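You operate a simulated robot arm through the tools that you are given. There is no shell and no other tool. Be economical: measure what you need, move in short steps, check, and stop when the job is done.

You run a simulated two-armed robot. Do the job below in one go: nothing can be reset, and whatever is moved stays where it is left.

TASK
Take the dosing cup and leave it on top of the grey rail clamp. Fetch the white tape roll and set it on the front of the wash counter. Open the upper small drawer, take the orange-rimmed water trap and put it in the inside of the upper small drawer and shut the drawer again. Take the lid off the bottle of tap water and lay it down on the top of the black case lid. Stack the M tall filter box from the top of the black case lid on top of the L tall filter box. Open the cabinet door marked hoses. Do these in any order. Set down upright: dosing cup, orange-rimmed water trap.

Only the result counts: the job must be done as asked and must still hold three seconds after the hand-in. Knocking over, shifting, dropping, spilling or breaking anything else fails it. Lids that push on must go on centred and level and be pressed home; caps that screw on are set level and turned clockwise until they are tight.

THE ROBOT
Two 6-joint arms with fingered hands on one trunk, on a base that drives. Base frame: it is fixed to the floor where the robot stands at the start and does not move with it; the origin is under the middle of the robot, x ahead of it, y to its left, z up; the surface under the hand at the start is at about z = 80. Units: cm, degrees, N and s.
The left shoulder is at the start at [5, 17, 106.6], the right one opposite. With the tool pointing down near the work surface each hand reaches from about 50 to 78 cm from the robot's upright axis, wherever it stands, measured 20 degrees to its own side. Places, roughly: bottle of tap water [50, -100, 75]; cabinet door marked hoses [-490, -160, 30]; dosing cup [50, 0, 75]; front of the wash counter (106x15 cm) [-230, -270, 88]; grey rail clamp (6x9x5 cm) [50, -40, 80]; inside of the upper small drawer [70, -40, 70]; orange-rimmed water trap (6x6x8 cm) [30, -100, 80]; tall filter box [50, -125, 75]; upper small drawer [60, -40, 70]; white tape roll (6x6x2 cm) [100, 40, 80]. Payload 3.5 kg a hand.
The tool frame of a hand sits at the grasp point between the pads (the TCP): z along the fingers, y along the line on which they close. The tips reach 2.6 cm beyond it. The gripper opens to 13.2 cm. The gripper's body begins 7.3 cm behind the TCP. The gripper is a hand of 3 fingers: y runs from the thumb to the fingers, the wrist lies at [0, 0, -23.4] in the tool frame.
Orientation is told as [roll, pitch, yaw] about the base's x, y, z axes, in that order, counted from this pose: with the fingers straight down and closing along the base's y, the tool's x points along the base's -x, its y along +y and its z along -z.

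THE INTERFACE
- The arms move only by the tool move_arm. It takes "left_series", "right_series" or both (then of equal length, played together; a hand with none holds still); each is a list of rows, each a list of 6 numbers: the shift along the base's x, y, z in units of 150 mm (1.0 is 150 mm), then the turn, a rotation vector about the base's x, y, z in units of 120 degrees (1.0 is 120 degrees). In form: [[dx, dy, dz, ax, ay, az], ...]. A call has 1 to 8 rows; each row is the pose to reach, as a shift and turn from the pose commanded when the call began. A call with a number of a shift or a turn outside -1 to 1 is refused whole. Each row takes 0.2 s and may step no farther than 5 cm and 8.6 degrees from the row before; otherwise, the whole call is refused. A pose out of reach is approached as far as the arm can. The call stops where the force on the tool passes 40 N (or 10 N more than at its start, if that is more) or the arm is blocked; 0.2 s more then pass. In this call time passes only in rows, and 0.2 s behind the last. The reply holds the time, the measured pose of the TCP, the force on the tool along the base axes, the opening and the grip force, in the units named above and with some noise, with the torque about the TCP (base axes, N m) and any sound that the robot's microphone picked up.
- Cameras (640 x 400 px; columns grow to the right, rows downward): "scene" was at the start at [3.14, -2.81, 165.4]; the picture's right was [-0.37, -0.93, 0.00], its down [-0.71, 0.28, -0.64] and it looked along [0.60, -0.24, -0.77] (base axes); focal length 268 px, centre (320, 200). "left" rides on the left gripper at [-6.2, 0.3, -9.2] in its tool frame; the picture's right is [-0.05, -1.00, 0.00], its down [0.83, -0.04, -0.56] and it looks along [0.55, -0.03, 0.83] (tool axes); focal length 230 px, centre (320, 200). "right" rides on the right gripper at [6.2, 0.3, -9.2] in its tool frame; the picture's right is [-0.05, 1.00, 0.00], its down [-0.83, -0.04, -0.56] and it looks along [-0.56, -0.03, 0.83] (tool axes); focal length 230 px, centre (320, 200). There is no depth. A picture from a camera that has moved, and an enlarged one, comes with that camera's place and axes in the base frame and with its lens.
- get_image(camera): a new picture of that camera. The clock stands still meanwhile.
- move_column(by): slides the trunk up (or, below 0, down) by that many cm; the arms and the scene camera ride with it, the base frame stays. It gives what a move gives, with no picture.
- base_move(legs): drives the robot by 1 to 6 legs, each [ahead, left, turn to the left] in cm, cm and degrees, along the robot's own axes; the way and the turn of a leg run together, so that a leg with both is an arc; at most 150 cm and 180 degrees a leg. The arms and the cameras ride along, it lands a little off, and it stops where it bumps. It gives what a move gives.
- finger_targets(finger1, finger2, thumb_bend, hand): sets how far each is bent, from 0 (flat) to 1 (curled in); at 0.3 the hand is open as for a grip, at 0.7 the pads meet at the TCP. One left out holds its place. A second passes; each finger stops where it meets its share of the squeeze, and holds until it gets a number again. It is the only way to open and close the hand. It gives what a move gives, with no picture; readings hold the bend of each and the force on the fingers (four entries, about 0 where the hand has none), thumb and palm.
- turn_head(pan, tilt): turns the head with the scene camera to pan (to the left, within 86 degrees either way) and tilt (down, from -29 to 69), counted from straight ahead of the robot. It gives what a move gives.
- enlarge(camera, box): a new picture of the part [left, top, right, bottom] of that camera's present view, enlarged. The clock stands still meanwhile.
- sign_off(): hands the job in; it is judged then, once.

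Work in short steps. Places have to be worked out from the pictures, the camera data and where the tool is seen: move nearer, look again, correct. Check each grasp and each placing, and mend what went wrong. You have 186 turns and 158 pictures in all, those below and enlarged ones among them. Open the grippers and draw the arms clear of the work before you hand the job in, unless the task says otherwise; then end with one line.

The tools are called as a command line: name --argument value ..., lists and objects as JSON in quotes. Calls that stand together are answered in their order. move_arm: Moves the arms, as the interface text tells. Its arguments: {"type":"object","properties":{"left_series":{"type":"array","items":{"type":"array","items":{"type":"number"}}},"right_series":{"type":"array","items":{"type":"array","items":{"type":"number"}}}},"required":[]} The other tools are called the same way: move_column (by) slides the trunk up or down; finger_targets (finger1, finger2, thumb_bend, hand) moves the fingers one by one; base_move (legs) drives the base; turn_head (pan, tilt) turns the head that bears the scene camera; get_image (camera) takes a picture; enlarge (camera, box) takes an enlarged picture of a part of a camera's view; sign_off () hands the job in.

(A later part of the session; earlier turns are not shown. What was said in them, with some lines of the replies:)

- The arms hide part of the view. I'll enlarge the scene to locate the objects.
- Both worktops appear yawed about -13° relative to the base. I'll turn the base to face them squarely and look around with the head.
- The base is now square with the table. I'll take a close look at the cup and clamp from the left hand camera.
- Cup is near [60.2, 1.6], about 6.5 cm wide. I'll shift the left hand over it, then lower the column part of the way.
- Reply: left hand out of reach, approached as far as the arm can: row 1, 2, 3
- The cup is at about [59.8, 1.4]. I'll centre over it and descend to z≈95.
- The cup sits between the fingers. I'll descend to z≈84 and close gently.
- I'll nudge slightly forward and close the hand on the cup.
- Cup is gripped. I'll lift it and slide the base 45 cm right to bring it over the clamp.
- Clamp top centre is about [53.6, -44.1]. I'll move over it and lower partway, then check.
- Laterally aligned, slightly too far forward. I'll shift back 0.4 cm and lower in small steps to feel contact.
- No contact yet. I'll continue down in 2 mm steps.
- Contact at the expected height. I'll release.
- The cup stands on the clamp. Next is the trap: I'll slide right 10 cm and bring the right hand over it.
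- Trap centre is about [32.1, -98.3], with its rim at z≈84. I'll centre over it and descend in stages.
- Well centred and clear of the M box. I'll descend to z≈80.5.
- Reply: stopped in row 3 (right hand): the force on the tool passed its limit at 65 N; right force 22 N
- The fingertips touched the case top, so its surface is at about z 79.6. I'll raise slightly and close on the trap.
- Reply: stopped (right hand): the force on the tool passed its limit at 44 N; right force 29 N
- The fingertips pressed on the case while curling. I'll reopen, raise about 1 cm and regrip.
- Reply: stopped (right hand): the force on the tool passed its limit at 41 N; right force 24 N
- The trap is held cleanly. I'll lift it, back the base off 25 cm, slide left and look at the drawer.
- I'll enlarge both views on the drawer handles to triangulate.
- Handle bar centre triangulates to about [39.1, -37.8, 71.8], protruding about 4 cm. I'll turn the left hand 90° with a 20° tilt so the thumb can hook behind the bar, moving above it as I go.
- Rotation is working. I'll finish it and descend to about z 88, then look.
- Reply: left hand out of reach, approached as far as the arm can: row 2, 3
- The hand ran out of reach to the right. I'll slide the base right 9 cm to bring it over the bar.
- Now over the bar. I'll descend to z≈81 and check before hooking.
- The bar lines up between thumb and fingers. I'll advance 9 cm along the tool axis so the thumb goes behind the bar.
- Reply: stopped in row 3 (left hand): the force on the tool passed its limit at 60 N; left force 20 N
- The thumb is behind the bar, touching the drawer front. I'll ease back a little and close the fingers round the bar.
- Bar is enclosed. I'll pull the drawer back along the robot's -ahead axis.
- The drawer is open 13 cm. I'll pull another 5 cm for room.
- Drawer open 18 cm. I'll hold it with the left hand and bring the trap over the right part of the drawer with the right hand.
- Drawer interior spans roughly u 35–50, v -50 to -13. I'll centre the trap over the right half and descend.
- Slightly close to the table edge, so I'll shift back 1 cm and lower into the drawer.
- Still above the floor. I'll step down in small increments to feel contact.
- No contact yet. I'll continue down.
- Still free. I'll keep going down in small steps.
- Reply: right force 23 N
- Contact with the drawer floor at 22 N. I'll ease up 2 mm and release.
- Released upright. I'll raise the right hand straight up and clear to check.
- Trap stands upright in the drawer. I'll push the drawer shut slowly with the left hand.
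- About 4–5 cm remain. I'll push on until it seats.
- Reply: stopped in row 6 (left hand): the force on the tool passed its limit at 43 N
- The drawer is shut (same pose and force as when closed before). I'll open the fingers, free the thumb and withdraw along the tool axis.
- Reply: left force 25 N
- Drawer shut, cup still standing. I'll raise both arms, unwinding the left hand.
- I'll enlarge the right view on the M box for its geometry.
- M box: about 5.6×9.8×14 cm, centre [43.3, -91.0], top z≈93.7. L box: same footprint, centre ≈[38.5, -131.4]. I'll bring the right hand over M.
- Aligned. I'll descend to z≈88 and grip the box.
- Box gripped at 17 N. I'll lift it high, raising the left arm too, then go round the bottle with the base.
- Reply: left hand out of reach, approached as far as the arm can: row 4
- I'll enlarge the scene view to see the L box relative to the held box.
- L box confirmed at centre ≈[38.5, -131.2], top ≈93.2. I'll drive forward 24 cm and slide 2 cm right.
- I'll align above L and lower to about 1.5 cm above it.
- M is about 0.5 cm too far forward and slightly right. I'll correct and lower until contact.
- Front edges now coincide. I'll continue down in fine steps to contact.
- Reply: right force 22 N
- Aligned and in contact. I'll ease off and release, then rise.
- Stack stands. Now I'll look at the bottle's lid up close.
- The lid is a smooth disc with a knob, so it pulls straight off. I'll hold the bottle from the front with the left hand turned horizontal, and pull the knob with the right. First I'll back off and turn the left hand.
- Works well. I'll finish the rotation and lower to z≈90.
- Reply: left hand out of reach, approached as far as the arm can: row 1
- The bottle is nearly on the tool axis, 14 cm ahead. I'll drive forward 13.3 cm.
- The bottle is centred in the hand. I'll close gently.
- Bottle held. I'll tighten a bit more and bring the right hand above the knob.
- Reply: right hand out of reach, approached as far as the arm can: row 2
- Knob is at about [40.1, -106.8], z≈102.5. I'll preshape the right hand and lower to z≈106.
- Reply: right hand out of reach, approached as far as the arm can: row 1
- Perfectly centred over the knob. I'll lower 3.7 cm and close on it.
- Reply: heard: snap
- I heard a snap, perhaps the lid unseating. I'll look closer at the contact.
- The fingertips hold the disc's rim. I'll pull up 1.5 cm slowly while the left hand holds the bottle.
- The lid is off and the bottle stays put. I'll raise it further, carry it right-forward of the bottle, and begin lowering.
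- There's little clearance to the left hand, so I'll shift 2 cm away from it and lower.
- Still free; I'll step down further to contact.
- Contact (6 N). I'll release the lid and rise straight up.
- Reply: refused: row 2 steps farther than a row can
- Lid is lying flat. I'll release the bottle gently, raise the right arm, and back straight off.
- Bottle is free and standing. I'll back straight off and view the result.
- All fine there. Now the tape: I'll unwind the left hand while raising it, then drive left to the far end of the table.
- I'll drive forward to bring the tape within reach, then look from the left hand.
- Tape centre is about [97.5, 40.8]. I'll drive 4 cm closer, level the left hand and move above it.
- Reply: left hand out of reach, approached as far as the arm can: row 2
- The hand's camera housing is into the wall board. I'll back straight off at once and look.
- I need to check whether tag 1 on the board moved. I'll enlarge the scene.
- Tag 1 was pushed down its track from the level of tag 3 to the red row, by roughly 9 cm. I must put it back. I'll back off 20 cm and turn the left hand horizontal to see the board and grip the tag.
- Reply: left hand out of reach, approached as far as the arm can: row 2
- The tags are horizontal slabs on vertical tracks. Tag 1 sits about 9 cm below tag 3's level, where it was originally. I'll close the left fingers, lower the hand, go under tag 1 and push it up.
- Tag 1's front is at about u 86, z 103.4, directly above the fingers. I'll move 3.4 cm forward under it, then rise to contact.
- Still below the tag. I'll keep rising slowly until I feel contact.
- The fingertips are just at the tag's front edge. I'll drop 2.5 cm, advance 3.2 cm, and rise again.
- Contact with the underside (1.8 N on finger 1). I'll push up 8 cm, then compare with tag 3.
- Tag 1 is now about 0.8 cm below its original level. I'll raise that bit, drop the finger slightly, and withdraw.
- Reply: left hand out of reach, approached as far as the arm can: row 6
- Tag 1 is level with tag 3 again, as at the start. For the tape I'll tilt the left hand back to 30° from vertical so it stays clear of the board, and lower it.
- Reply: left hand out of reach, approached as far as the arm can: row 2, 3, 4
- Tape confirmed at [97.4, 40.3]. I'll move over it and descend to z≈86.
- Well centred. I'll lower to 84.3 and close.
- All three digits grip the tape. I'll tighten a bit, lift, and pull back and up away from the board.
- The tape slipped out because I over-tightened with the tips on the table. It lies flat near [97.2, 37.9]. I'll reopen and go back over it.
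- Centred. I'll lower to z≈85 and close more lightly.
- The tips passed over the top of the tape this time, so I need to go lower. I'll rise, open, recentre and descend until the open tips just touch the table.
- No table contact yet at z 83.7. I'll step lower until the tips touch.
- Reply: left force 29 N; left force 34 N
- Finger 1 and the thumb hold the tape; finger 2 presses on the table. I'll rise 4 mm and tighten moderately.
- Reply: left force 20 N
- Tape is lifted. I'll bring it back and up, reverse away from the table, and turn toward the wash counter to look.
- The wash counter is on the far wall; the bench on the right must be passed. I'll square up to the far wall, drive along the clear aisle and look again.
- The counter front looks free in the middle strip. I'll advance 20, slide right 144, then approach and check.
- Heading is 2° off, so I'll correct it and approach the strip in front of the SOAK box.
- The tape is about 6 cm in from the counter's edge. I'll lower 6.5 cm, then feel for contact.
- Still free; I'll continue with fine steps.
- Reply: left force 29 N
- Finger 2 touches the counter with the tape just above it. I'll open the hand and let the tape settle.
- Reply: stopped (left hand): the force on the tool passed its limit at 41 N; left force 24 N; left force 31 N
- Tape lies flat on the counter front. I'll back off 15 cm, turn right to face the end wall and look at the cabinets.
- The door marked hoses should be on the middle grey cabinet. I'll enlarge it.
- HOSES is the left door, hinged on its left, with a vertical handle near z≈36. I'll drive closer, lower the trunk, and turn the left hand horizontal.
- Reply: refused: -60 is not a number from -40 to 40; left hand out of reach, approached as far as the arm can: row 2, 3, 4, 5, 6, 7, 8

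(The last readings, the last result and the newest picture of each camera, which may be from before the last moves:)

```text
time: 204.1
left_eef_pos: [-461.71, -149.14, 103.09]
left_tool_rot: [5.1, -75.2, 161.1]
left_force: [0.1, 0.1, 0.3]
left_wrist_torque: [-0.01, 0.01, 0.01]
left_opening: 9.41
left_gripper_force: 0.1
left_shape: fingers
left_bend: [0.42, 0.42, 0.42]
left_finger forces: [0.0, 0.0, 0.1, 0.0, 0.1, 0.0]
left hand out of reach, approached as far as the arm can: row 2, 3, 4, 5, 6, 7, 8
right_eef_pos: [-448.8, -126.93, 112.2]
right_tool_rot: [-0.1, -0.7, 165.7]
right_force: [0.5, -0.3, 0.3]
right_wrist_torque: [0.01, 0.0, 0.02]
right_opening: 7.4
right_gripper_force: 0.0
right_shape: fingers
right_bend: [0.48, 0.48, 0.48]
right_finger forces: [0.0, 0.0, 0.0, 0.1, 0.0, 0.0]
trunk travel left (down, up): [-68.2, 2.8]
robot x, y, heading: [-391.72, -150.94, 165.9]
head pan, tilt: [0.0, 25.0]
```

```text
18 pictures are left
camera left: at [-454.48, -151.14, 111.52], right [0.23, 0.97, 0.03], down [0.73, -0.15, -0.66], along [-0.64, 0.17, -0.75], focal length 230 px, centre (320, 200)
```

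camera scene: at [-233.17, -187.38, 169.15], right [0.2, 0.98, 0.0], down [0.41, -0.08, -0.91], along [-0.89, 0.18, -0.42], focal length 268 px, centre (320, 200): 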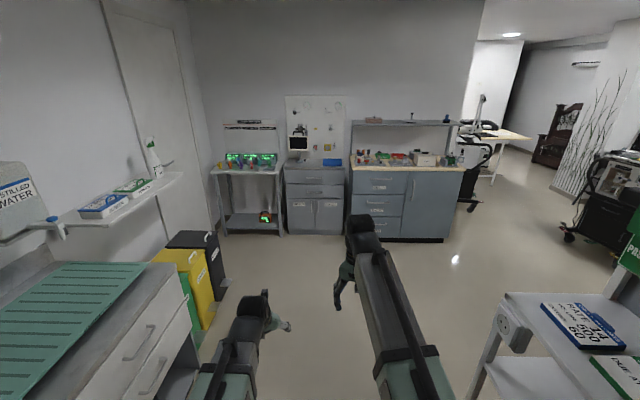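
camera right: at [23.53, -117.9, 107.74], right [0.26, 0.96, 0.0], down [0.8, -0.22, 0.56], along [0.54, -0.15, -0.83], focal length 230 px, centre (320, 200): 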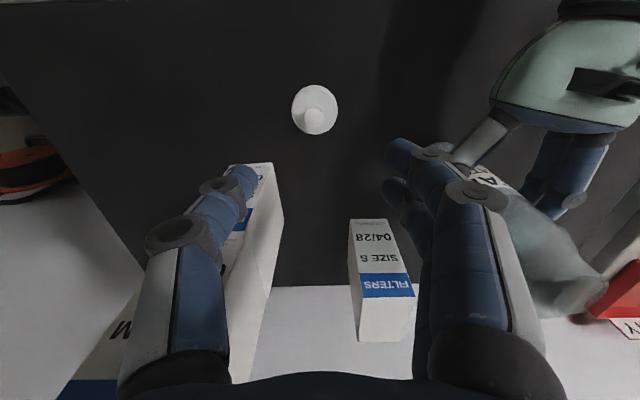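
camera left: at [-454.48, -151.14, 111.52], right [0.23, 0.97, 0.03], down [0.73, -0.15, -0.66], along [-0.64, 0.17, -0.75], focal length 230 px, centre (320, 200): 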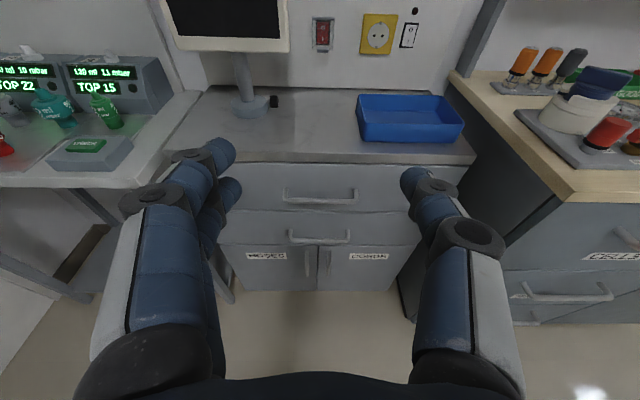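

I'll lower the trunk in two steps, then finish levelling the left hand.

move_column --by -40

move_column --by -24

base_move --legs '[[-5, 0, 1.6]]'

move_arm --left_series '[[0, 0, -0.1, 0.013, 0.06, 0], [0, 0, -0.15, 0.026, 0.12, 0]]'

get_image --camera "left"

```text
time: 207.9
left_eef_pos: [-461.64, -149.19, 63.18]
left_tool_rot: [5.0, -75.1, 161.1]
left_force: [-0.1, -0.3, -0.2]
left_wrist_torque: [0.03, 0.0, -0.02]
left_opening: 9.43
left_gripper_force: 0.0
left_shape: fingers
left_bend: [0.42, 0.42, 0.42]
left_finger forces: [0.0, 0.0, 0.0, 0.0, 0.0, 0.0]
right_eef_pos: [-448.82, -126.91, 72.23]
right_tool_rot: [-0.1, -0.8, 165.7]
right_force: [0.6, 0.5, -0.7]
right_wrist_torque: [0.03, -0.01, -0.01]
right_opening: 7.38
right_gripper_force: 0.0
right_shape: fingers
right_bend: [0.48, 0.48, 0.48]
right_finger forces: [0.0, 0.0, 0.0, 0.0, 0.0, 0.1]
trunk travel left (down, up): [-28.2, 42.8]
robot x, y, heading: [-391.43, -151.47, 165.7]
head pan, tilt: [0.0, 25.0]
```

```text
time: 210.4
left_eef_pos: [-461.6, -149.14, 39.12]
left_tool_rot: [5.0, -75.2, 161.1]
left_force: [-0.7, 0.3, -0.3]
left_wrist_torque: [0.01, -0.03, 0.0]
left_opening: 9.43
left_gripper_force: 0.0
left_shape: fingers
left_bend: [0.42, 0.42, 0.42]
left_finger forces: [0.1, 0.0, 0.1, 0.0, 0.1, 0.0]
right_eef_pos: [-448.83, -126.93, 48.25]
right_tool_rot: [-0.1, -0.7, 165.6]
right_force: [0.5, -0.6, -0.1]
right_wrist_torque: [0.0, 0.04, 0.01]
right_opening: 7.4
right_gripper_force: 0.0
right_shape: fingers
right_bend: [0.48, 0.48, 0.48]
right_finger forces: [0.1, 0.0, 0.0, 0.1, 0.1, 0.0]
trunk travel left (down, up): [-4.2, 66.8]
robot x, y, heading: [-391.4, -151.26, 165.7]
head pan, tilt: [0.0, 25.0]
```

```text
time: 211.3
left_eef_pos: [-456.75, -152.22, 39.16]
left_tool_rot: [4.9, -75.1, 162.7]
left_force: [0.3, -0.6, 0.4]
left_wrist_torque: [-0.03, 0.02, 0.04]
left_opening: 9.41
left_gripper_force: 0.2
left_shape: fingers
left_bend: [0.42, 0.42, 0.42]
left_finger forces: [0.0, 0.1, 0.0, 0.0, 0.0, 0.0]
right_eef_pos: [-444.6, -129.59, 48.1]
right_tool_rot: [0.0, -0.7, 167.4]
right_force: [0.2, -1.6, 0.6]
right_wrist_torque: [0.02, -0.02, -0.02]
right_opening: 7.4
right_gripper_force: 0.2
right_shape: fingers
right_bend: [0.48, 0.48, 0.48]
right_finger forces: [0.0, 0.0, 0.0, 0.0, 0.0, 0.1]
trunk travel left (down, up): [-4.2, 66.8]
robot x, y, heading: [-386.8, -152.61, 167.4]
head pan, tilt: [0.0, 25.0]
```

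```text
time: 211.9
left_eef_pos: [-456.08, -150.52, 37.81]
left_tool_rot: [0.4, -74.8, 162.6]
left_force: [0.1, -0.5, 0.4]
left_wrist_torque: [0.02, -0.01, -0.02]
left_opening: 9.45
left_gripper_force: 0.2
left_shape: fingers
left_bend: [0.42, 0.42, 0.42]
left_finger forces: [0.0, 0.1, 0.0, 0.0, 0.0, 0.0]
left hand out of reach, approached as far as the arm can: row 1, 2
right_eef_pos: [-444.6, -129.85, 48.2]
right_tool_rot: [-0.1, -0.6, 167.3]
right_force: [-0.4, -0.4, 0.3]
right_wrist_torque: [0.0, -0.01, 0.0]
right_opening: 7.37
right_gripper_force: 0.1
right_shape: fingers
right_bend: [0.48, 0.48, 0.48]
right_finger forces: [0.0, 0.0, 0.1, 0.0, 0.0, 0.0]
trunk travel left (down, up): [-4.2, 66.8]
robot x, y, heading: [-386.36, -152.92, 167.6]
head pan, tilt: [0.0, 25.0]
```

```text
17 pictures are left
camera left: at [-449.17, -153.04, 46.1], right [0.28, 0.96, 0.05], down [0.73, -0.18, -0.66], along [-0.62, 0.22, -0.75], focal length 230 px, centre (320, 200)
```

left: 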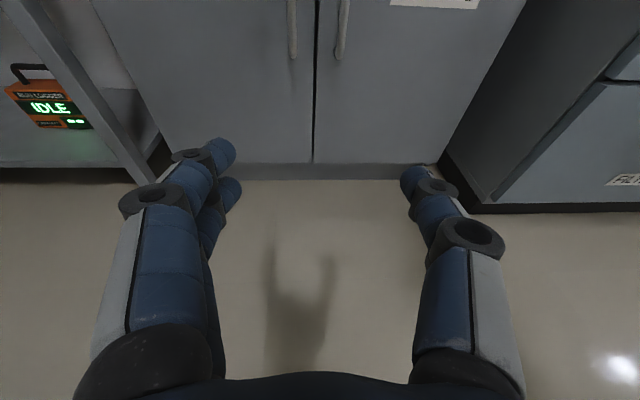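

The handle is at about ahead 36, left 2 from the hand, z 32–43. I'll drive forward 30 cm and look.

base_move --legs '[[30, 1.5, 0]]'

get_image --camera "left"

```text
time: 214.0
left_eef_pos: [-484.61, -145.7, 37.55]
left_tool_rot: [1.3, -74.7, 161.8]
left_force: [12.9, -3.4, 2.7]
left_wrist_torque: [0.12, -0.07, -0.86]
left_opening: 10.09
left_gripper_force: 7.8
left_shape: fingers
left_bend: [0.42, 0.42, 0.41]
left_finger forces: [0.0, 0.1, 0.0, 0.0, 15.4, 0.0]
right_eef_pos: [-473.33, -124.7, 48.17]
right_tool_rot: [-0.2, -0.6, 167.3]
right_force: [-0.1, 0.1, -0.6]
right_wrist_torque: [-0.02, -0.02, -0.03]
right_opening: 7.38
right_gripper_force: 0.1
right_shape: fingers
right_bend: [0.48, 0.48, 0.48]
right_finger forces: [0.1, 0.1, 0.0, 0.0, 0.0, 0.1]
trunk travel left (down, up): [-4.2, 66.8]
robot x, y, heading: [-414.82, -147.72, 167.3]
head pan, tilt: [0.0, 25.0]
stopped in leg 1: the force on the tool passed its limit at 56 N (the readings are from after the stop); the commanded pose is now the measured one
```

```text
16 pictures are left
camera left: at [-477.62, -148.17, 46.04], right [0.28, 0.96, 0.04], down [0.73, -0.18, -0.65], along [-0.62, 0.21, -0.76], focal length 230 px, centre (320, 200)
```

left: 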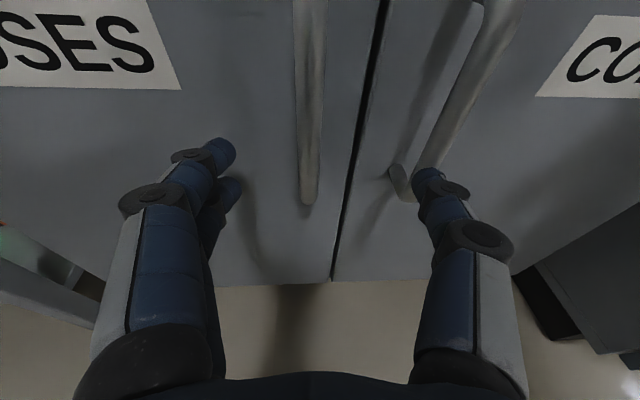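

The thumb met the CORDS handle. I'll back off, tuck the thumb in, raise 4 cm to the bar's middle, and shift slightly left.

base_move --legs '[[-5, 0, 0]]'

finger_targets --hand "left" --finger1 0.45 --finger2 0.45 --thumb_bend 0.6

move_arm --left_series '[[-0.01, -0.04, 0.14, 0, 0, 0], [-0.01, -0.04, 0.28, 0, 0, 0]]'

get_image --camera "left"

```text
time: 214.9
left_eef_pos: [-479.65, -146.82, 37.59]
left_tool_rot: [1.1, -74.5, 162.0]
left_force: [0.2, -0.2, -0.3]
left_wrist_torque: [0.0, -0.01, -0.03]
left_opening: 9.5
left_gripper_force: 0.2
left_shape: fingers
left_bend: [0.42, 0.42, 0.42]
left_finger forces: [0.0, 0.0, 0.1, 0.1, 0.1, 0.0]
right_eef_pos: [-468.47, -125.87, 48.19]
right_tool_rot: [-0.1, -0.6, 167.2]
right_force: [0.2, 0.1, 0.0]
right_wrist_torque: [-0.01, -0.03, -0.02]
right_opening: 7.41
right_gripper_force: 0.1
right_shape: fingers
right_bend: [0.48, 0.48, 0.48]
right_finger forces: [0.0, 0.0, 0.0, 0.0, 0.0, 0.1]
trunk travel left (down, up): [-4.2, 66.8]
robot x, y, heading: [-410.07, -148.61, 167.1]
head pan, tilt: [0.0, 25.0]
```

```text
time: 215.9
left_eef_pos: [-479.81, -146.79, 37.62]
left_tool_rot: [1.2, -74.6, 162.0]
left_force: [0.0, -0.3, -0.4]
left_wrist_torque: [-0.02, -0.02, 0.0]
left_opening: 6.02
left_gripper_force: 0.0
left_shape: fingers
left_bend: [0.45, 0.45, 0.6]
left_finger forces: [0.0, 0.0, 0.0, 0.0, 0.0, 0.0]
right_eef_pos: [-468.49, -125.77, 48.12]
right_tool_rot: [-0.1, -0.6, 167.2]
right_force: [-0.1, -0.8, 0.6]
right_wrist_torque: [0.0, 0.02, -0.01]
right_opening: 7.4
right_gripper_force: 0.1
right_shape: fingers
right_bend: [0.48, 0.48, 0.48]
right_finger forces: [0.0, 0.1, 0.0, 0.0, 0.0, 0.0]
trunk travel left (down, up): [-4.2, 66.8]
robot x, y, heading: [-410.44, -148.44, 167.4]
head pan, tilt: [0.0, 25.0]
```

```text
time: 216.6
left_eef_pos: [-480.39, -147.07, 39.43]
left_tool_rot: [1.7, -75.9, 161.8]
left_force: [-0.4, 0.5, -0.6]
left_wrist_torque: [0.01, 0.0, -0.01]
left_opening: 6.02
left_gripper_force: 0.1
left_shape: fingers
left_bend: [0.45, 0.45, 0.6]
left_finger forces: [0.0, 0.0, 0.1, 0.0, 0.0, 0.0]
left hand out of reach, approached as far as the arm can: row 1, 2
right_eef_pos: [-468.48, -125.85, 48.24]
right_tool_rot: [-0.1, -0.6, 167.3]
right_force: [-0.1, -0.2, -0.1]
right_wrist_torque: [-0.04, 0.02, -0.01]
right_opening: 7.38
right_gripper_force: 0.1
right_shape: fingers
right_bend: [0.48, 0.48, 0.48]
right_finger forces: [0.1, 0.0, 0.0, 0.1, 0.0, 0.0]
trunk travel left (down, up): [-4.2, 66.8]
robot x, y, heading: [-410.36, -148.64, 167.3]
head pan, tilt: [0.0, 25.0]
```

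```text
15 pictures are left
camera left: at [-473.28, -149.55, 47.69], right [0.27, 0.96, 0.04], down [0.72, -0.18, -0.67], along [-0.64, 0.22, -0.74], focal length 230 px, centre (320, 200)
```

left: 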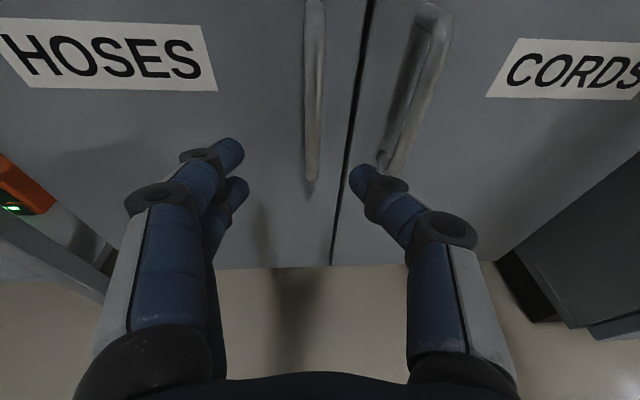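

I'll raise the trunk 3.5 cm, then drive 6 cm forward with a slight left shift.

move_column --by 3.5

base_move --legs '[[6, 0.6, 0]]'

get_image --camera "left"

```text
time: 217.3
left_eef_pos: [-480.33, -147.03, 42.91]
left_tool_rot: [1.6, -75.7, 161.7]
left_force: [-0.1, 0.8, -0.1]
left_wrist_torque: [0.0, -0.01, -0.01]
left_opening: 6.02
left_gripper_force: 0.1
left_shape: fingers
left_bend: [0.45, 0.45, 0.6]
left_finger forces: [0.0, 0.0, 0.0, 0.0, 0.0, 0.0]
right_eef_pos: [-468.57, -125.81, 51.69]
right_tool_rot: [-0.2, -0.6, 167.3]
right_force: [0.5, 0.2, 0.3]
right_wrist_torque: [0.0, 0.0, 0.02]
right_opening: 7.39
right_gripper_force: 0.0
right_shape: fingers
right_bend: [0.48, 0.48, 0.48]
right_finger forces: [0.0, 0.1, 0.0, 0.0, 0.1, 0.0]
trunk travel left (down, up): [-7.7, 63.3]
robot x, y, heading: [-410.32, -148.87, 167.3]
head pan, tilt: [0.0, 25.0]
```

```text
time: 218.3
left_eef_pos: [-486.26, -146.38, 42.91]
left_tool_rot: [1.6, -75.8, 161.8]
left_force: [0.0, 0.0, 0.7]
left_wrist_torque: [0.03, 0.01, 0.01]
left_opening: 6.05
left_gripper_force: 0.1
left_shape: fingers
left_bend: [0.45, 0.45, 0.6]
left_finger forces: [0.0, 0.1, 0.0, 0.0, 0.1, 0.0]
right_eef_pos: [-474.43, -125.23, 51.75]
right_tool_rot: [-0.1, -0.7, 167.4]
right_force: [0.2, -0.3, -0.7]
right_wrist_torque: [-0.01, 0.0, 0.0]
right_opening: 7.41
right_gripper_force: 0.1
right_shape: fingers
right_bend: [0.48, 0.48, 0.48]
right_finger forces: [0.0, 0.1, 0.0, 0.1, 0.0, 0.0]
trunk travel left (down, up): [-7.7, 63.3]
robot x, y, heading: [-416.21, -147.88, 167.1]
head pan, tilt: [0.0, 25.0]
```

```text
14 pictures are left
camera left: at [-479.22, -148.82, 51.17], right [0.27, 0.96, 0.04], down [0.72, -0.18, -0.67], along [-0.64, 0.22, -0.74], focal length 230 px, centre (320, 200)
```

left: 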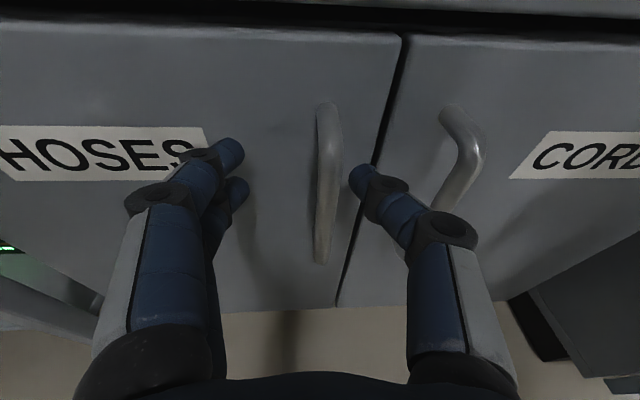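

The bar is between thumb and fingers. I'll close on it.

finger_targets --hand "left" --finger1 0.68 --finger2 0.68 --thumb_bend 0.68

get_image --camera "left"

```text
time: 219.3
left_eef_pos: [-486.24, -146.33, 42.96]
left_tool_rot: [1.6, -75.8, 161.7]
left_force: [0.9, 3.4, -0.8]
left_wrist_torque: [-0.02, 0.0, -0.06]
left_opening: 1.46
left_gripper_force: 1.2
left_shape: fingers
left_bend: [0.68, 0.68, 0.67]
left_finger forces: [0.1, 0.0, 0.0, 0.1, 3.1, 0.0]
right_eef_pos: [-474.41, -125.2, 51.71]
right_tool_rot: [-0.1, -0.6, 167.3]
right_force: [0.8, -0.3, 0.3]
right_wrist_torque: [-0.04, -0.04, -0.01]
right_opening: 7.38
right_gripper_force: 0.0
right_shape: fingers
right_bend: [0.48, 0.48, 0.48]
right_finger forces: [0.1, 0.0, 0.1, 0.1, 0.0, 0.1]
trunk travel left (down, up): [-7.7, 63.3]
robot x, y, heading: [-416.14, -147.7, 167.2]
head pan, tilt: [0.0, 25.0]
```

```text
13 pictures are left
camera left: at [-479.21, -148.8, 51.17], right [0.28, 0.96, 0.04], down [0.72, -0.18, -0.67], along [-0.64, 0.22, -0.74], focal length 230 px, centre (320, 200)
```

left: 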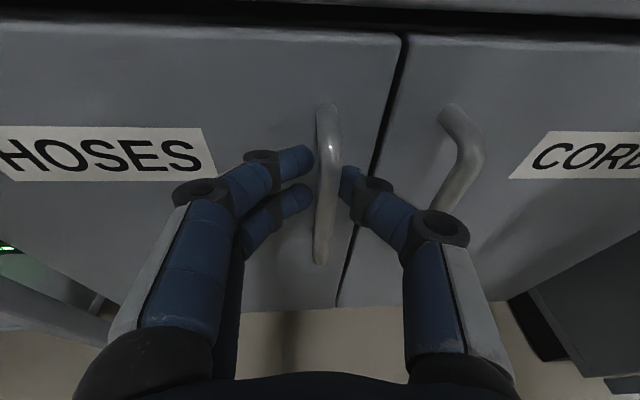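

The thumb touches the bar; I'll close the fingers further to pinch it.

finger_targets --hand "left" --finger1 0.8 --finger2 0.8 --thumb_bend 0.74

move_arm --left_series '[[0.05, -0.012, 0, 0, 0, 0], [0.1, -0.024, 0, 0, 0, 0], [0.16, -0.04, 0, 0, 0, 0]]'

get_image --camera "left"

```text
time: 220.3
left_eef_pos: [-486.28, -146.38, 42.92]
left_tool_rot: [1.5, -75.8, 162.0]
left_force: [-4.7, -8.8, -5.9]
left_wrist_torque: [-0.08, -0.05, 0.06]
left_opening: 0.38
left_gripper_force: 11.5
left_shape: fingers
left_bend: [0.77, 0.77, 0.7]
left_finger forces: [6.3, 9.1, 0.0, 0.1, 7.4, 0.1]
right_eef_pos: [-474.45, -125.13, 51.73]
right_tool_rot: [-0.1, -0.6, 167.3]
right_force: [0.0, 0.6, 0.0]
right_wrist_torque: [-0.04, 0.04, 0.0]
right_opening: 7.4
right_gripper_force: 0.0
right_shape: fingers
right_bend: [0.48, 0.48, 0.48]
right_finger forces: [0.0, 0.0, 0.1, 0.0, 0.0, 0.0]
trunk travel left (down, up): [-7.7, 63.3]
robot x, y, heading: [-416.09, -148.2, 167.1]
head pan, tilt: [0.0, 25.0]
```

```text
time: 221.1
left_eef_pos: [-486.25, -146.31, 42.82]
left_tool_rot: [1.4, -75.8, 161.9]
left_force: [-6.0, -8.8, -6.9]
left_wrist_torque: [-0.11, -0.05, 0.06]
left_opening: 0.36
left_gripper_force: 10.9
left_shape: fingers
left_bend: [0.77, 0.77, 0.7]
left_finger forces: [6.5, 9.3, 0.0, 0.0, 7.1, 0.0]
left hand out of reach, approached as far as the arm can: row 1, 2, 3
right_eef_pos: [-474.42, -125.1, 51.64]
right_tool_rot: [-0.2, -0.6, 167.3]
right_force: [0.4, 0.3, 0.4]
right_wrist_torque: [-0.01, 0.01, 0.0]
right_opening: 7.38
right_gripper_force: 0.0
right_shape: fingers
right_bend: [0.48, 0.48, 0.48]
right_finger forces: [0.0, 0.0, 0.0, 0.0, 0.0, 0.1]
trunk travel left (down, up): [-7.7, 63.3]
robot x, y, heading: [-416.23, -148.11, 167.2]
head pan, tilt: [0.0, 25.0]
```

```text
12 pictures are left
camera left: at [-479.25, -148.85, 51.13], right [0.27, 0.96, 0.04], down [0.72, -0.18, -0.67], along [-0.64, 0.21, -0.74], focal length 230 px, centre (320, 200)
```

left: 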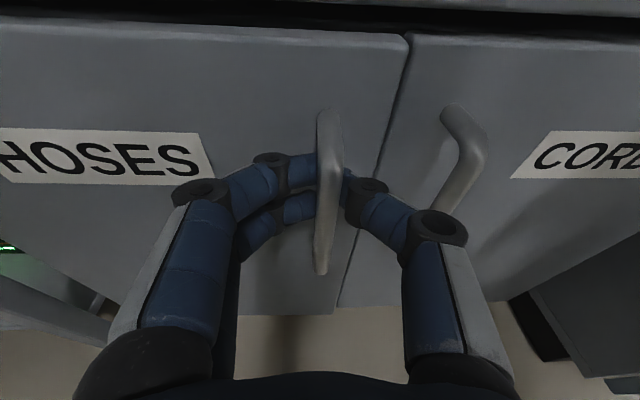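

Fingers are hooked round behind the bar. The arm can't retract more in this pose, so I'll pull by backing the base along the door's arc.

base_move --legs '[[-7, 1, 0], [-6.5, 2.6, -3]]'

get_image --camera "left"

```text
time: 222.7
left_eef_pos: [-476.9, -150.23, 42.91]
left_tool_rot: [2.5, -76.0, 160.7]
left_force: [-17.3, -15.7, 0.8]
left_wrist_torque: [0.07, -0.03, -0.37]
left_opening: 0.38
left_gripper_force: 12.9
left_shape: fingers
left_bend: [0.77, 0.75, 0.75]
left_finger forces: [14.1, 9.2, 0.0, 0.1, 2.4, 0.0]
right_eef_pos: [-463.98, -128.42, 51.73]
right_tool_rot: [-0.1, -0.6, 165.6]
right_force: [0.3, -0.1, -0.5]
right_wrist_torque: [-0.01, -0.01, -0.02]
right_opening: 7.41
right_gripper_force: 0.1
right_shape: fingers
right_bend: [0.48, 0.48, 0.48]
right_finger forces: [0.0, 0.0, 0.0, 0.1, 0.0, 0.0]
trunk travel left (down, up): [-7.7, 63.3]
robot x, y, heading: [-406.58, -152.94, 165.7]
head pan, tilt: [0.0, 25.0]
stopped in leg 2: the force on the tool passed its limit at 44 N (the readings are from after the stop); the commanded pose is now the measured one
```

```text
11 pictures are left
camera left: at [-469.78, -152.74, 51.25], right [0.28, 0.96, 0.04], down [0.72, -0.18, -0.67], along [-0.64, 0.22, -0.74], focal length 230 px, centre (320, 200)
```

left: 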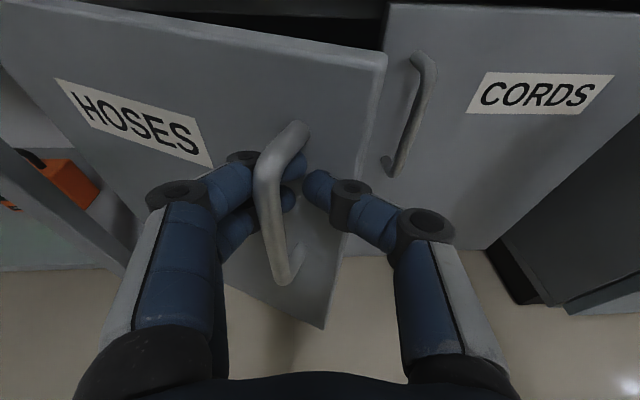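

The door is open about 27°. The sideways force came from the base turn, so I'll loosen the hook slightly and continue the arc with pure translation.

finger_targets --hand "left" --finger1 0.72 --finger2 0.72 --thumb_bend 0.64

base_move --legs '[[-1, 3, 0], [-5, 4, 0], [-4.5, 5.5, 0]]'

get_image --camera "left"

```text
time: 223.7
left_eef_pos: [-476.74, -150.15, 43.05]
left_tool_rot: [2.4, -75.9, 160.5]
left_force: [-26.0, -23.0, 7.2]
left_wrist_torque: [-0.17, 0.12, -0.56]
left_opening: 1.14
left_gripper_force: 20.5
left_shape: fingers
left_bend: [0.68, 0.64, 0.73]
left_finger forces: [14.6, 17.2, 0.0, 0.0, 9.9, 0.1]
right_eef_pos: [-463.93, -128.38, 51.69]
right_tool_rot: [-0.2, -0.6, 165.6]
right_force: [0.2, -0.3, 0.5]
right_wrist_torque: [-0.02, -0.05, -0.01]
right_opening: 7.37
right_gripper_force: 0.0
right_shape: fingers
right_bend: [0.48, 0.48, 0.48]
right_finger forces: [0.0, 0.1, 0.0, 0.0, 0.0, 0.0]
trunk travel left (down, up): [-7.7, 63.3]
robot x, y, heading: [-406.46, -152.9, 165.9]
head pan, tilt: [0.0, 25.0]
```

```text
time: 225.7
left_eef_pos: [-469.7, -164.79, 42.99]
left_tool_rot: [2.4, -75.9, 160.5]
left_force: [-27.4, -5.7, 1.0]
left_wrist_torque: [0.02, 0.21, -0.26]
left_opening: 1.2
left_gripper_force: 14.6
left_shape: fingers
left_bend: [0.68, 0.64, 0.67]
left_finger forces: [9.9, 13.7, 0.1, 0.0, 5.4, 0.0]
right_eef_pos: [-456.94, -143.13, 51.64]
right_tool_rot: [-0.2, -0.7, 165.8]
right_force: [-0.5, 0.2, -0.3]
right_wrist_torque: [0.0, -0.01, 0.02]
right_opening: 7.39
right_gripper_force: 0.0
right_shape: fingers
right_bend: [0.48, 0.48, 0.48]
right_finger forces: [0.0, 0.0, 0.0, 0.0, 0.1, 0.0]
trunk travel left (down, up): [-7.7, 63.3]
robot x, y, heading: [-399.43, -167.78, 165.8]
head pan, tilt: [0.0, 25.0]
```

```text
10 pictures are left
camera left: at [-462.58, -167.29, 51.26], right [0.28, 0.96, 0.04], down [0.72, -0.18, -0.67], along [-0.63, 0.22, -0.74], focal length 230 px, centre (320, 200)
```

left: 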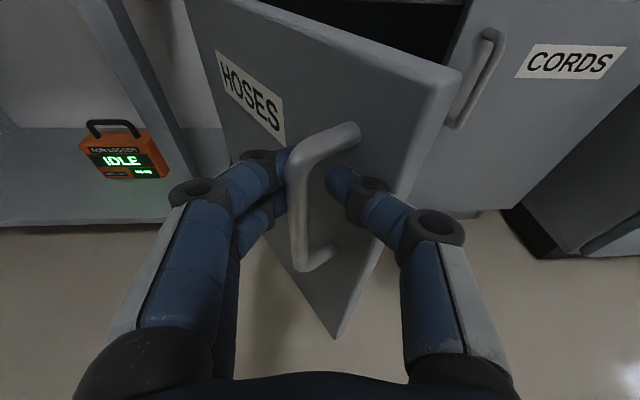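

The door is about 55° open. I'll continue along the arc a bit more.

base_move --legs '[[-4, 4.5, 0], [-2.5, 5, 0]]'

get_image --camera "left"

```text
time: 227.2
left_eef_pos: [-465.58, -175.63, 43.13]
left_tool_rot: [2.3, -75.9, 160.5]
left_force: [-0.6, -0.3, 0.7]
left_wrist_torque: [-0.02, 0.0, 0.01]
left_opening: 1.1
left_gripper_force: 0.1
left_shape: fingers
left_bend: [0.72, 0.72, 0.64]
left_finger forces: [0.1, 0.1, 0.0, 0.1, 0.1, 0.0]
right_eef_pos: [-452.86, -154.26, 51.7]
right_tool_rot: [-0.3, -0.6, 165.8]
right_force: [-0.5, -0.4, -0.6]
right_wrist_torque: [-0.04, 0.0, -0.02]
right_opening: 7.39
right_gripper_force: 0.0
right_shape: fingers
right_bend: [0.48, 0.48, 0.48]
right_finger forces: [0.0, 0.0, 0.1, 0.0, 0.1, 0.0]
trunk travel left (down, up): [-7.7, 63.3]
robot x, y, heading: [-395.32, -178.86, 165.9]
head pan, tilt: [0.0, 25.0]
```

```text
9 pictures are left
camera left: at [-458.48, -178.22, 51.3], right [0.28, 0.96, 0.04], down [0.72, -0.18, -0.67], along [-0.64, 0.22, -0.74], focal length 230 px, centre (320, 200)
```

left: 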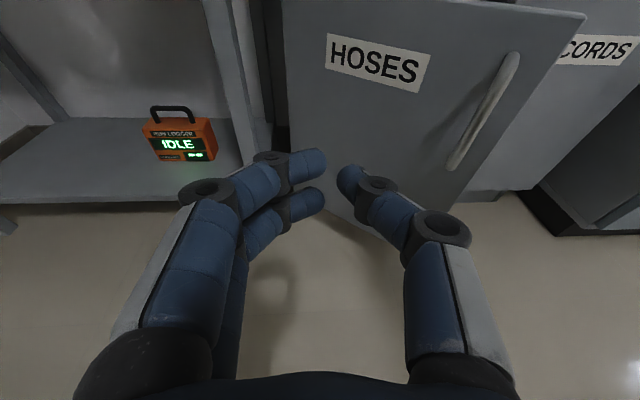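

The hand slipped off and the door fell back to about 38°. I'll now go round the free edge and push from inside: tuck the right arm back, slide right 36 cm, then forward.

move_arm --right_series '[[0.25, -0.055, 0, 0, 0, 0], [0.5, -0.11, 0, 0, 0, 0]]'

base_move --legs '[[0, 0, 1.5], [0, -37, 0]]'

get_image --camera "left"

```text
time: 227.8
left_eef_pos: [-465.45, -175.69, 43.02]
left_tool_rot: [2.4, -75.9, 160.4]
left_force: [0.1, 0.0, -0.3]
left_wrist_torque: [-0.02, -0.02, 0.01]
left_opening: 1.1
left_gripper_force: 0.0
left_shape: fingers
left_bend: [0.72, 0.72, 0.64]
left_finger forces: [0.0, 0.0, 0.0, 0.1, 0.0, 0.0]
right_eef_pos: [-445.18, -155.97, 51.81]
right_tool_rot: [-0.2, -0.7, 165.8]
right_force: [-0.7, 0.0, -0.2]
right_wrist_torque: [-0.04, -0.01, -0.01]
right_opening: 7.38
right_gripper_force: 0.0
right_shape: fingers
right_bend: [0.48, 0.48, 0.48]
right_finger forces: [0.0, 0.1, 0.0, 0.0, 0.0, 0.1]
trunk travel left (down, up): [-7.7, 63.3]
robot x, y, heading: [-395.3, -178.64, 165.9]
head pan, tilt: [0.0, 25.0]
```

```text
time: 230.6
left_eef_pos: [-457.39, -141.06, 43.01]
left_tool_rot: [2.4, -76.0, 162.1]
left_force: [0.1, 0.1, -0.1]
left_wrist_torque: [0.02, 0.05, 0.05]
left_opening: 1.13
left_gripper_force: 0.1
left_shape: fingers
left_bend: [0.72, 0.72, 0.64]
left_finger forces: [0.0, 0.0, 0.1, 0.1, 0.0, 0.1]
right_eef_pos: [-437.64, -120.63, 51.85]
right_tool_rot: [-0.1, -0.6, 167.5]
right_force: [1.1, 0.7, 0.0]
right_wrist_torque: [0.0, -0.02, -0.01]
right_opening: 7.38
right_gripper_force: 0.0
right_shape: fingers
right_bend: [0.48, 0.48, 0.48]
right_finger forces: [0.0, 0.0, 0.0, 0.0, 0.0, 0.0]
trunk travel left (down, up): [-7.7, 63.3]
robot x, y, heading: [-387.02, -141.84, 167.7]
head pan, tilt: [0.0, 25.0]
```

```text
8 pictures are left
camera left: at [-450.3, -143.37, 51.3], right [0.26, 0.97, 0.04], down [0.72, -0.16, -0.67], along [-0.64, 0.2, -0.74], focal length 230 px, centre (320, 200)
```

left: 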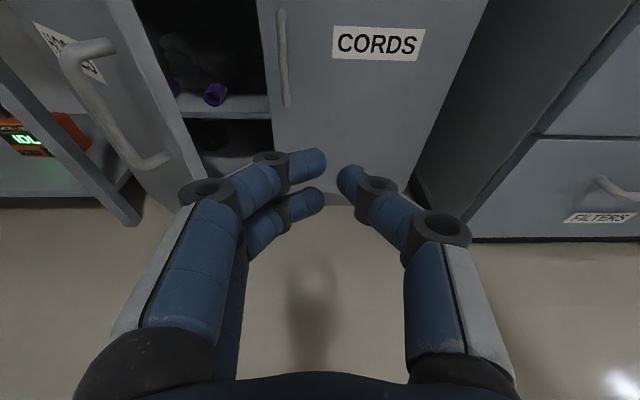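

The door is actually well open (about 65°). I'll nudge it wider from the inside: forward 14, left 27.

base_move --legs '[[14, 0, 0], [0, 27, 0]]'

get_image --camera "left"

```text
time: 232.8
left_eef_pos: [-473.21, -149.2, 43.08]
left_tool_rot: [1.6, -76.0, 160.8]
left_force: [17.9, 13.5, 1.1]
left_wrist_torque: [-0.14, 0.12, 0.5]
left_opening: 0.4
left_gripper_force: 10.3
left_shape: fingers
left_bend: [0.73, 0.73, 0.64]
left_finger forces: [13.5, 8.1, 0.0, 0.0, 0.1, 0.0]
right_eef_pos: [-454.07, -130.15, 51.9]
right_tool_rot: [-0.1, -0.7, 167.3]
right_force: [-0.6, 0.4, 0.5]
right_wrist_torque: [-0.01, -0.02, -0.01]
right_opening: 7.41
right_gripper_force: 0.1
right_shape: fingers
right_bend: [0.48, 0.48, 0.48]
right_finger forces: [0.1, 0.0, 0.1, 0.0, 0.0, 0.0]
trunk travel left (down, up): [-7.7, 63.3]
robot x, y, heading: [-403.67, -151.72, 167.7]
head pan, tilt: [0.0, 25.0]
stopped in leg 2: the force on the tool passed its limit at 59 N (the readings are from after the stop); the commanded pose is now the measured one
```

```text
7 pictures are left
camera left: at [-466.26, -151.81, 51.32], right [0.29, 0.96, 0.04], down [0.72, -0.19, -0.67], along [-0.63, 0.23, -0.74], focal length 230 px, centre (320, 200)
```

left: 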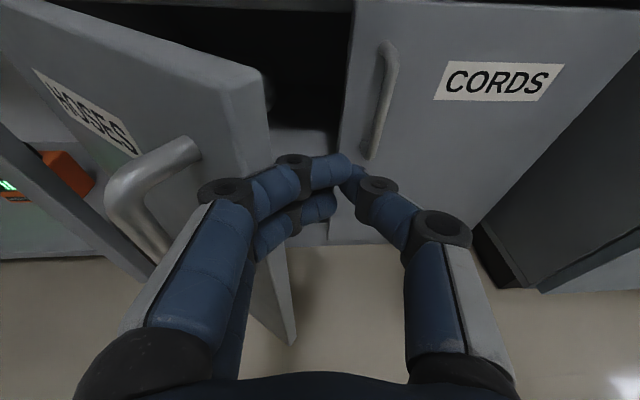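

I was pressing on the door's end edge. I'll go right 5, deeper 9, then push left from truly inside.

base_move --legs '[[-1, -5.5, 0], [10, 0, 0], [0, 12, 0]]'

get_image --camera "left"

```text
time: 235.1
left_eef_pos: [-481.88, -144.94, 42.99]
left_tool_rot: [0.6, -75.9, 160.7]
left_force: [8.5, 7.1, 2.0]
left_wrist_torque: [-0.19, 0.15, 1.12]
left_opening: 1.09
left_gripper_force: 6.3
left_shape: fingers
left_bend: [0.72, 0.72, 0.64]
left_finger forces: [0.1, 0.0, 0.1, 0.0, 0.0, 13.5]
right_eef_pos: [-463.05, -126.77, 51.89]
right_tool_rot: [-0.1, -0.6, 167.4]
right_force: [0.2, -0.4, 0.4]
right_wrist_torque: [-0.02, 0.0, 0.02]
right_opening: 7.39
right_gripper_force: 0.0
right_shape: fingers
right_bend: [0.48, 0.48, 0.48]
right_finger forces: [0.1, 0.0, 0.1, 0.0, 0.0, 0.0]
trunk travel left (down, up): [-7.7, 63.3]
robot x, y, heading: [-412.58, -148.06, 167.4]
head pan, tilt: [0.0, 25.0]
stopped in leg 3: the force on the tool passed its limit at 84 N (the readings are from after the stop); the commanded pose is now the measured one
```

```text
6 pictures are left
camera left: at [-474.88, -147.81, 51.27], right [0.31, 0.95, 0.05], down [0.71, -0.2, -0.67], along [-0.63, 0.24, -0.74], focal length 230 px, centre (320, 200)
```

left: 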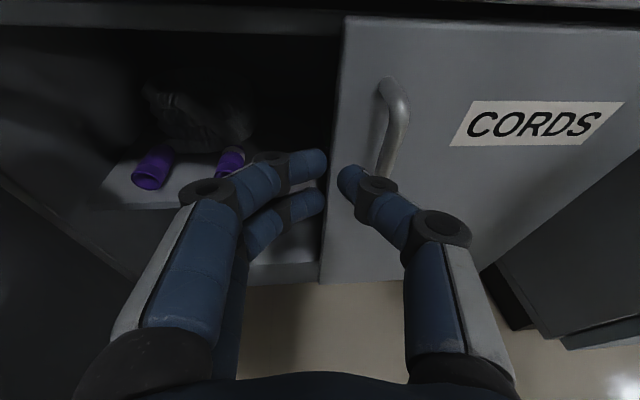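

The gripper side is against the edge and friction locks it when pushing purely left. I'll move back and left together, along the edge's arc.

base_move --legs '[[-8, 8, 0], [-4, 12, 0]]'

get_image --camera "left"

```text
time: 237.2
left_eef_pos: [-474.61, -167.46, 42.98]
left_tool_rot: [0.5, -76.0, 161.0]
left_force: [-0.2, -0.8, 0.4]
left_wrist_torque: [-0.01, 0.06, 0.02]
left_opening: 1.08
left_gripper_force: 0.0
left_shape: fingers
left_bend: [0.72, 0.72, 0.64]
left_finger forces: [0.0, 0.0, 0.1, 0.0, 0.0, 0.1]
right_eef_pos: [-455.62, -148.93, 51.81]
right_tool_rot: [-0.2, -0.8, 167.4]
right_force: [-0.6, -0.2, -0.2]
right_wrist_torque: [-0.01, 0.01, 0.03]
right_opening: 7.41
right_gripper_force: 0.0
right_shape: fingers
right_bend: [0.48, 0.48, 0.48]
right_finger forces: [0.1, 0.1, 0.0, 0.0, 0.1, 0.1]
trunk travel left (down, up): [-7.7, 63.3]
robot x, y, heading: [-405.48, -170.1, 167.5]
head pan, tilt: [0.0, 25.0]
```

```text
5 pictures are left
camera left: at [-467.6, -170.13, 51.23], right [0.3, 0.95, 0.05], down [0.72, -0.19, -0.67], along [-0.63, 0.24, -0.74], focal length 230 px, centre (320, 200)
```

left: 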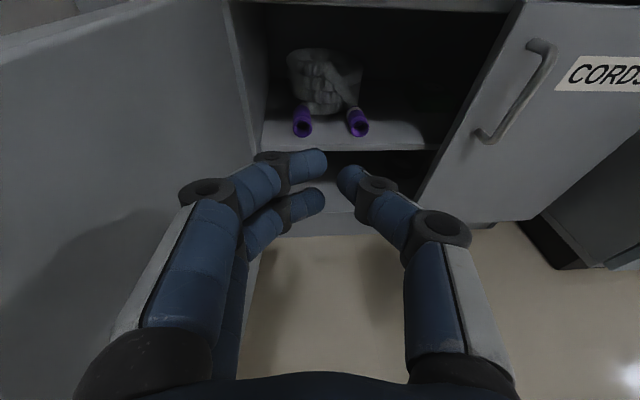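

The door is now wide open. I'll withdraw back and slightly right, then verify with the head camera.

base_move --legs '[[-2, -4, 0], [-50, -3, 0]]'

finger_targets --hand "left" --finger1 0.3 --finger2 0.3 --thumb_bend 0.3

finger_targets --hand "right" --finger1 0.3 --finger2 0.3 --thumb_bend 0.3

get_image --camera "scene"

```text
time: 240.6
left_eef_pos: [-422.72, -171.67, 42.99]
left_tool_rot: [0.6, -76.0, 160.9]
left_force: [0.2, 0.6, -0.1]
left_wrist_torque: [0.0, -0.03, -0.03]
left_opening: 1.12
left_gripper_force: 0.1
left_shape: fingers
left_bend: [0.72, 0.72, 0.64]
left_finger forces: [0.1, 0.0, 0.0, 0.1, 0.0, 0.0]
right_eef_pos: [-403.83, -153.28, 51.88]
right_tool_rot: [-0.2, -0.7, 167.2]
right_force: [0.3, -0.2, -0.1]
right_wrist_torque: [0.03, -0.02, -0.02]
right_opening: 7.41
right_gripper_force: 0.1
right_shape: fingers
right_bend: [0.48, 0.48, 0.48]
right_finger forces: [0.1, 0.0, 0.1, 0.1, 0.1, 0.1]
trunk travel left (down, up): [-7.7, 63.3]
robot x, y, heading: [-353.18, -174.79, 167.2]
head pan, tilt: [0.0, 25.0]
```

```text
time: 241.6
left_eef_pos: [-422.67, -171.67, 43.05]
left_tool_rot: [0.5, -75.9, 161.0]
left_force: [0.5, 0.0, 0.8]
left_wrist_torque: [0.0, 0.01, -0.01]
left_opening: 13.39
left_gripper_force: 0.0
left_shape: fingers
left_bend: [0.3, 0.3, 0.3]
left_finger forces: [0.0, 0.1, 0.0, 0.0, 0.0, 0.0]
right_eef_pos: [-403.85, -153.24, 51.88]
right_tool_rot: [-0.3, -0.7, 167.4]
right_force: [-0.2, -0.8, 0.8]
right_wrist_torque: [0.02, -0.01, 0.02]
right_opening: 7.42
right_gripper_force: 0.1
right_shape: fingers
right_bend: [0.48, 0.48, 0.48]
right_finger forces: [0.0, 0.0, 0.1, 0.0, 0.0, 0.0]
trunk travel left (down, up): [-7.7, 63.3]
robot x, y, heading: [-353.48, -174.61, 167.5]
head pan, tilt: [0.0, 25.0]
```

```text
time: 242.6
left_eef_pos: [-422.64, -171.71, 42.94]
left_tool_rot: [0.7, -76.0, 160.9]
left_force: [0.3, 0.2, 0.2]
left_wrist_torque: [0.0, -0.01, -0.03]
left_opening: 13.38
left_gripper_force: 0.0
left_shape: fingers
left_bend: [0.3, 0.3, 0.3]
left_finger forces: [0.0, 0.0, 0.0, 0.0, 0.1, 0.0]
right_eef_pos: [-403.82, -153.28, 51.85]
right_tool_rot: [-0.2, -0.8, 167.3]
right_force: [0.0, 0.1, 0.8]
right_wrist_torque: [-0.02, 0.02, 0.03]
right_opening: 13.39
right_gripper_force: 0.2
right_shape: fingers
right_bend: [0.3, 0.3, 0.3]
right_finger forces: [0.0, 0.1, 0.0, 0.1, 0.0, 0.1]
trunk travel left (down, up): [-7.7, 63.3]
robot x, y, heading: [-353.39, -174.58, 167.5]
head pan, tilt: [0.0, 25.0]
```

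```text
4 pictures are left
camera scene: at [-358.4, -173.44, 108.66], right [0.22, 0.98, 0.0], down [0.41, -0.09, -0.91], along [-0.88, 0.2, -0.42], focal length 268 px, centre (320, 200)
```

scene: 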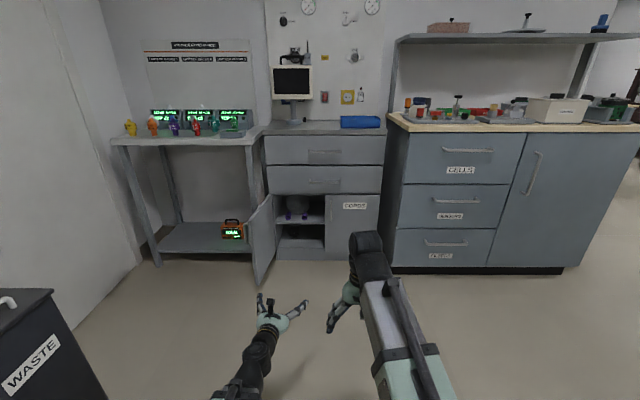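

The HOSES door stands open at about 90°, CORDS is still closed, both hands are open and clear. All six jobs are done, so I'll hand in.

sign_off

```text
The job is handed in.
```

I did all six jobs and handed in. While reaching for the tape I knocked tag 1 on the status board down its track. I pushed it back level with tag 3, where I judged it had been, but I couldn't measure its original height exactly.
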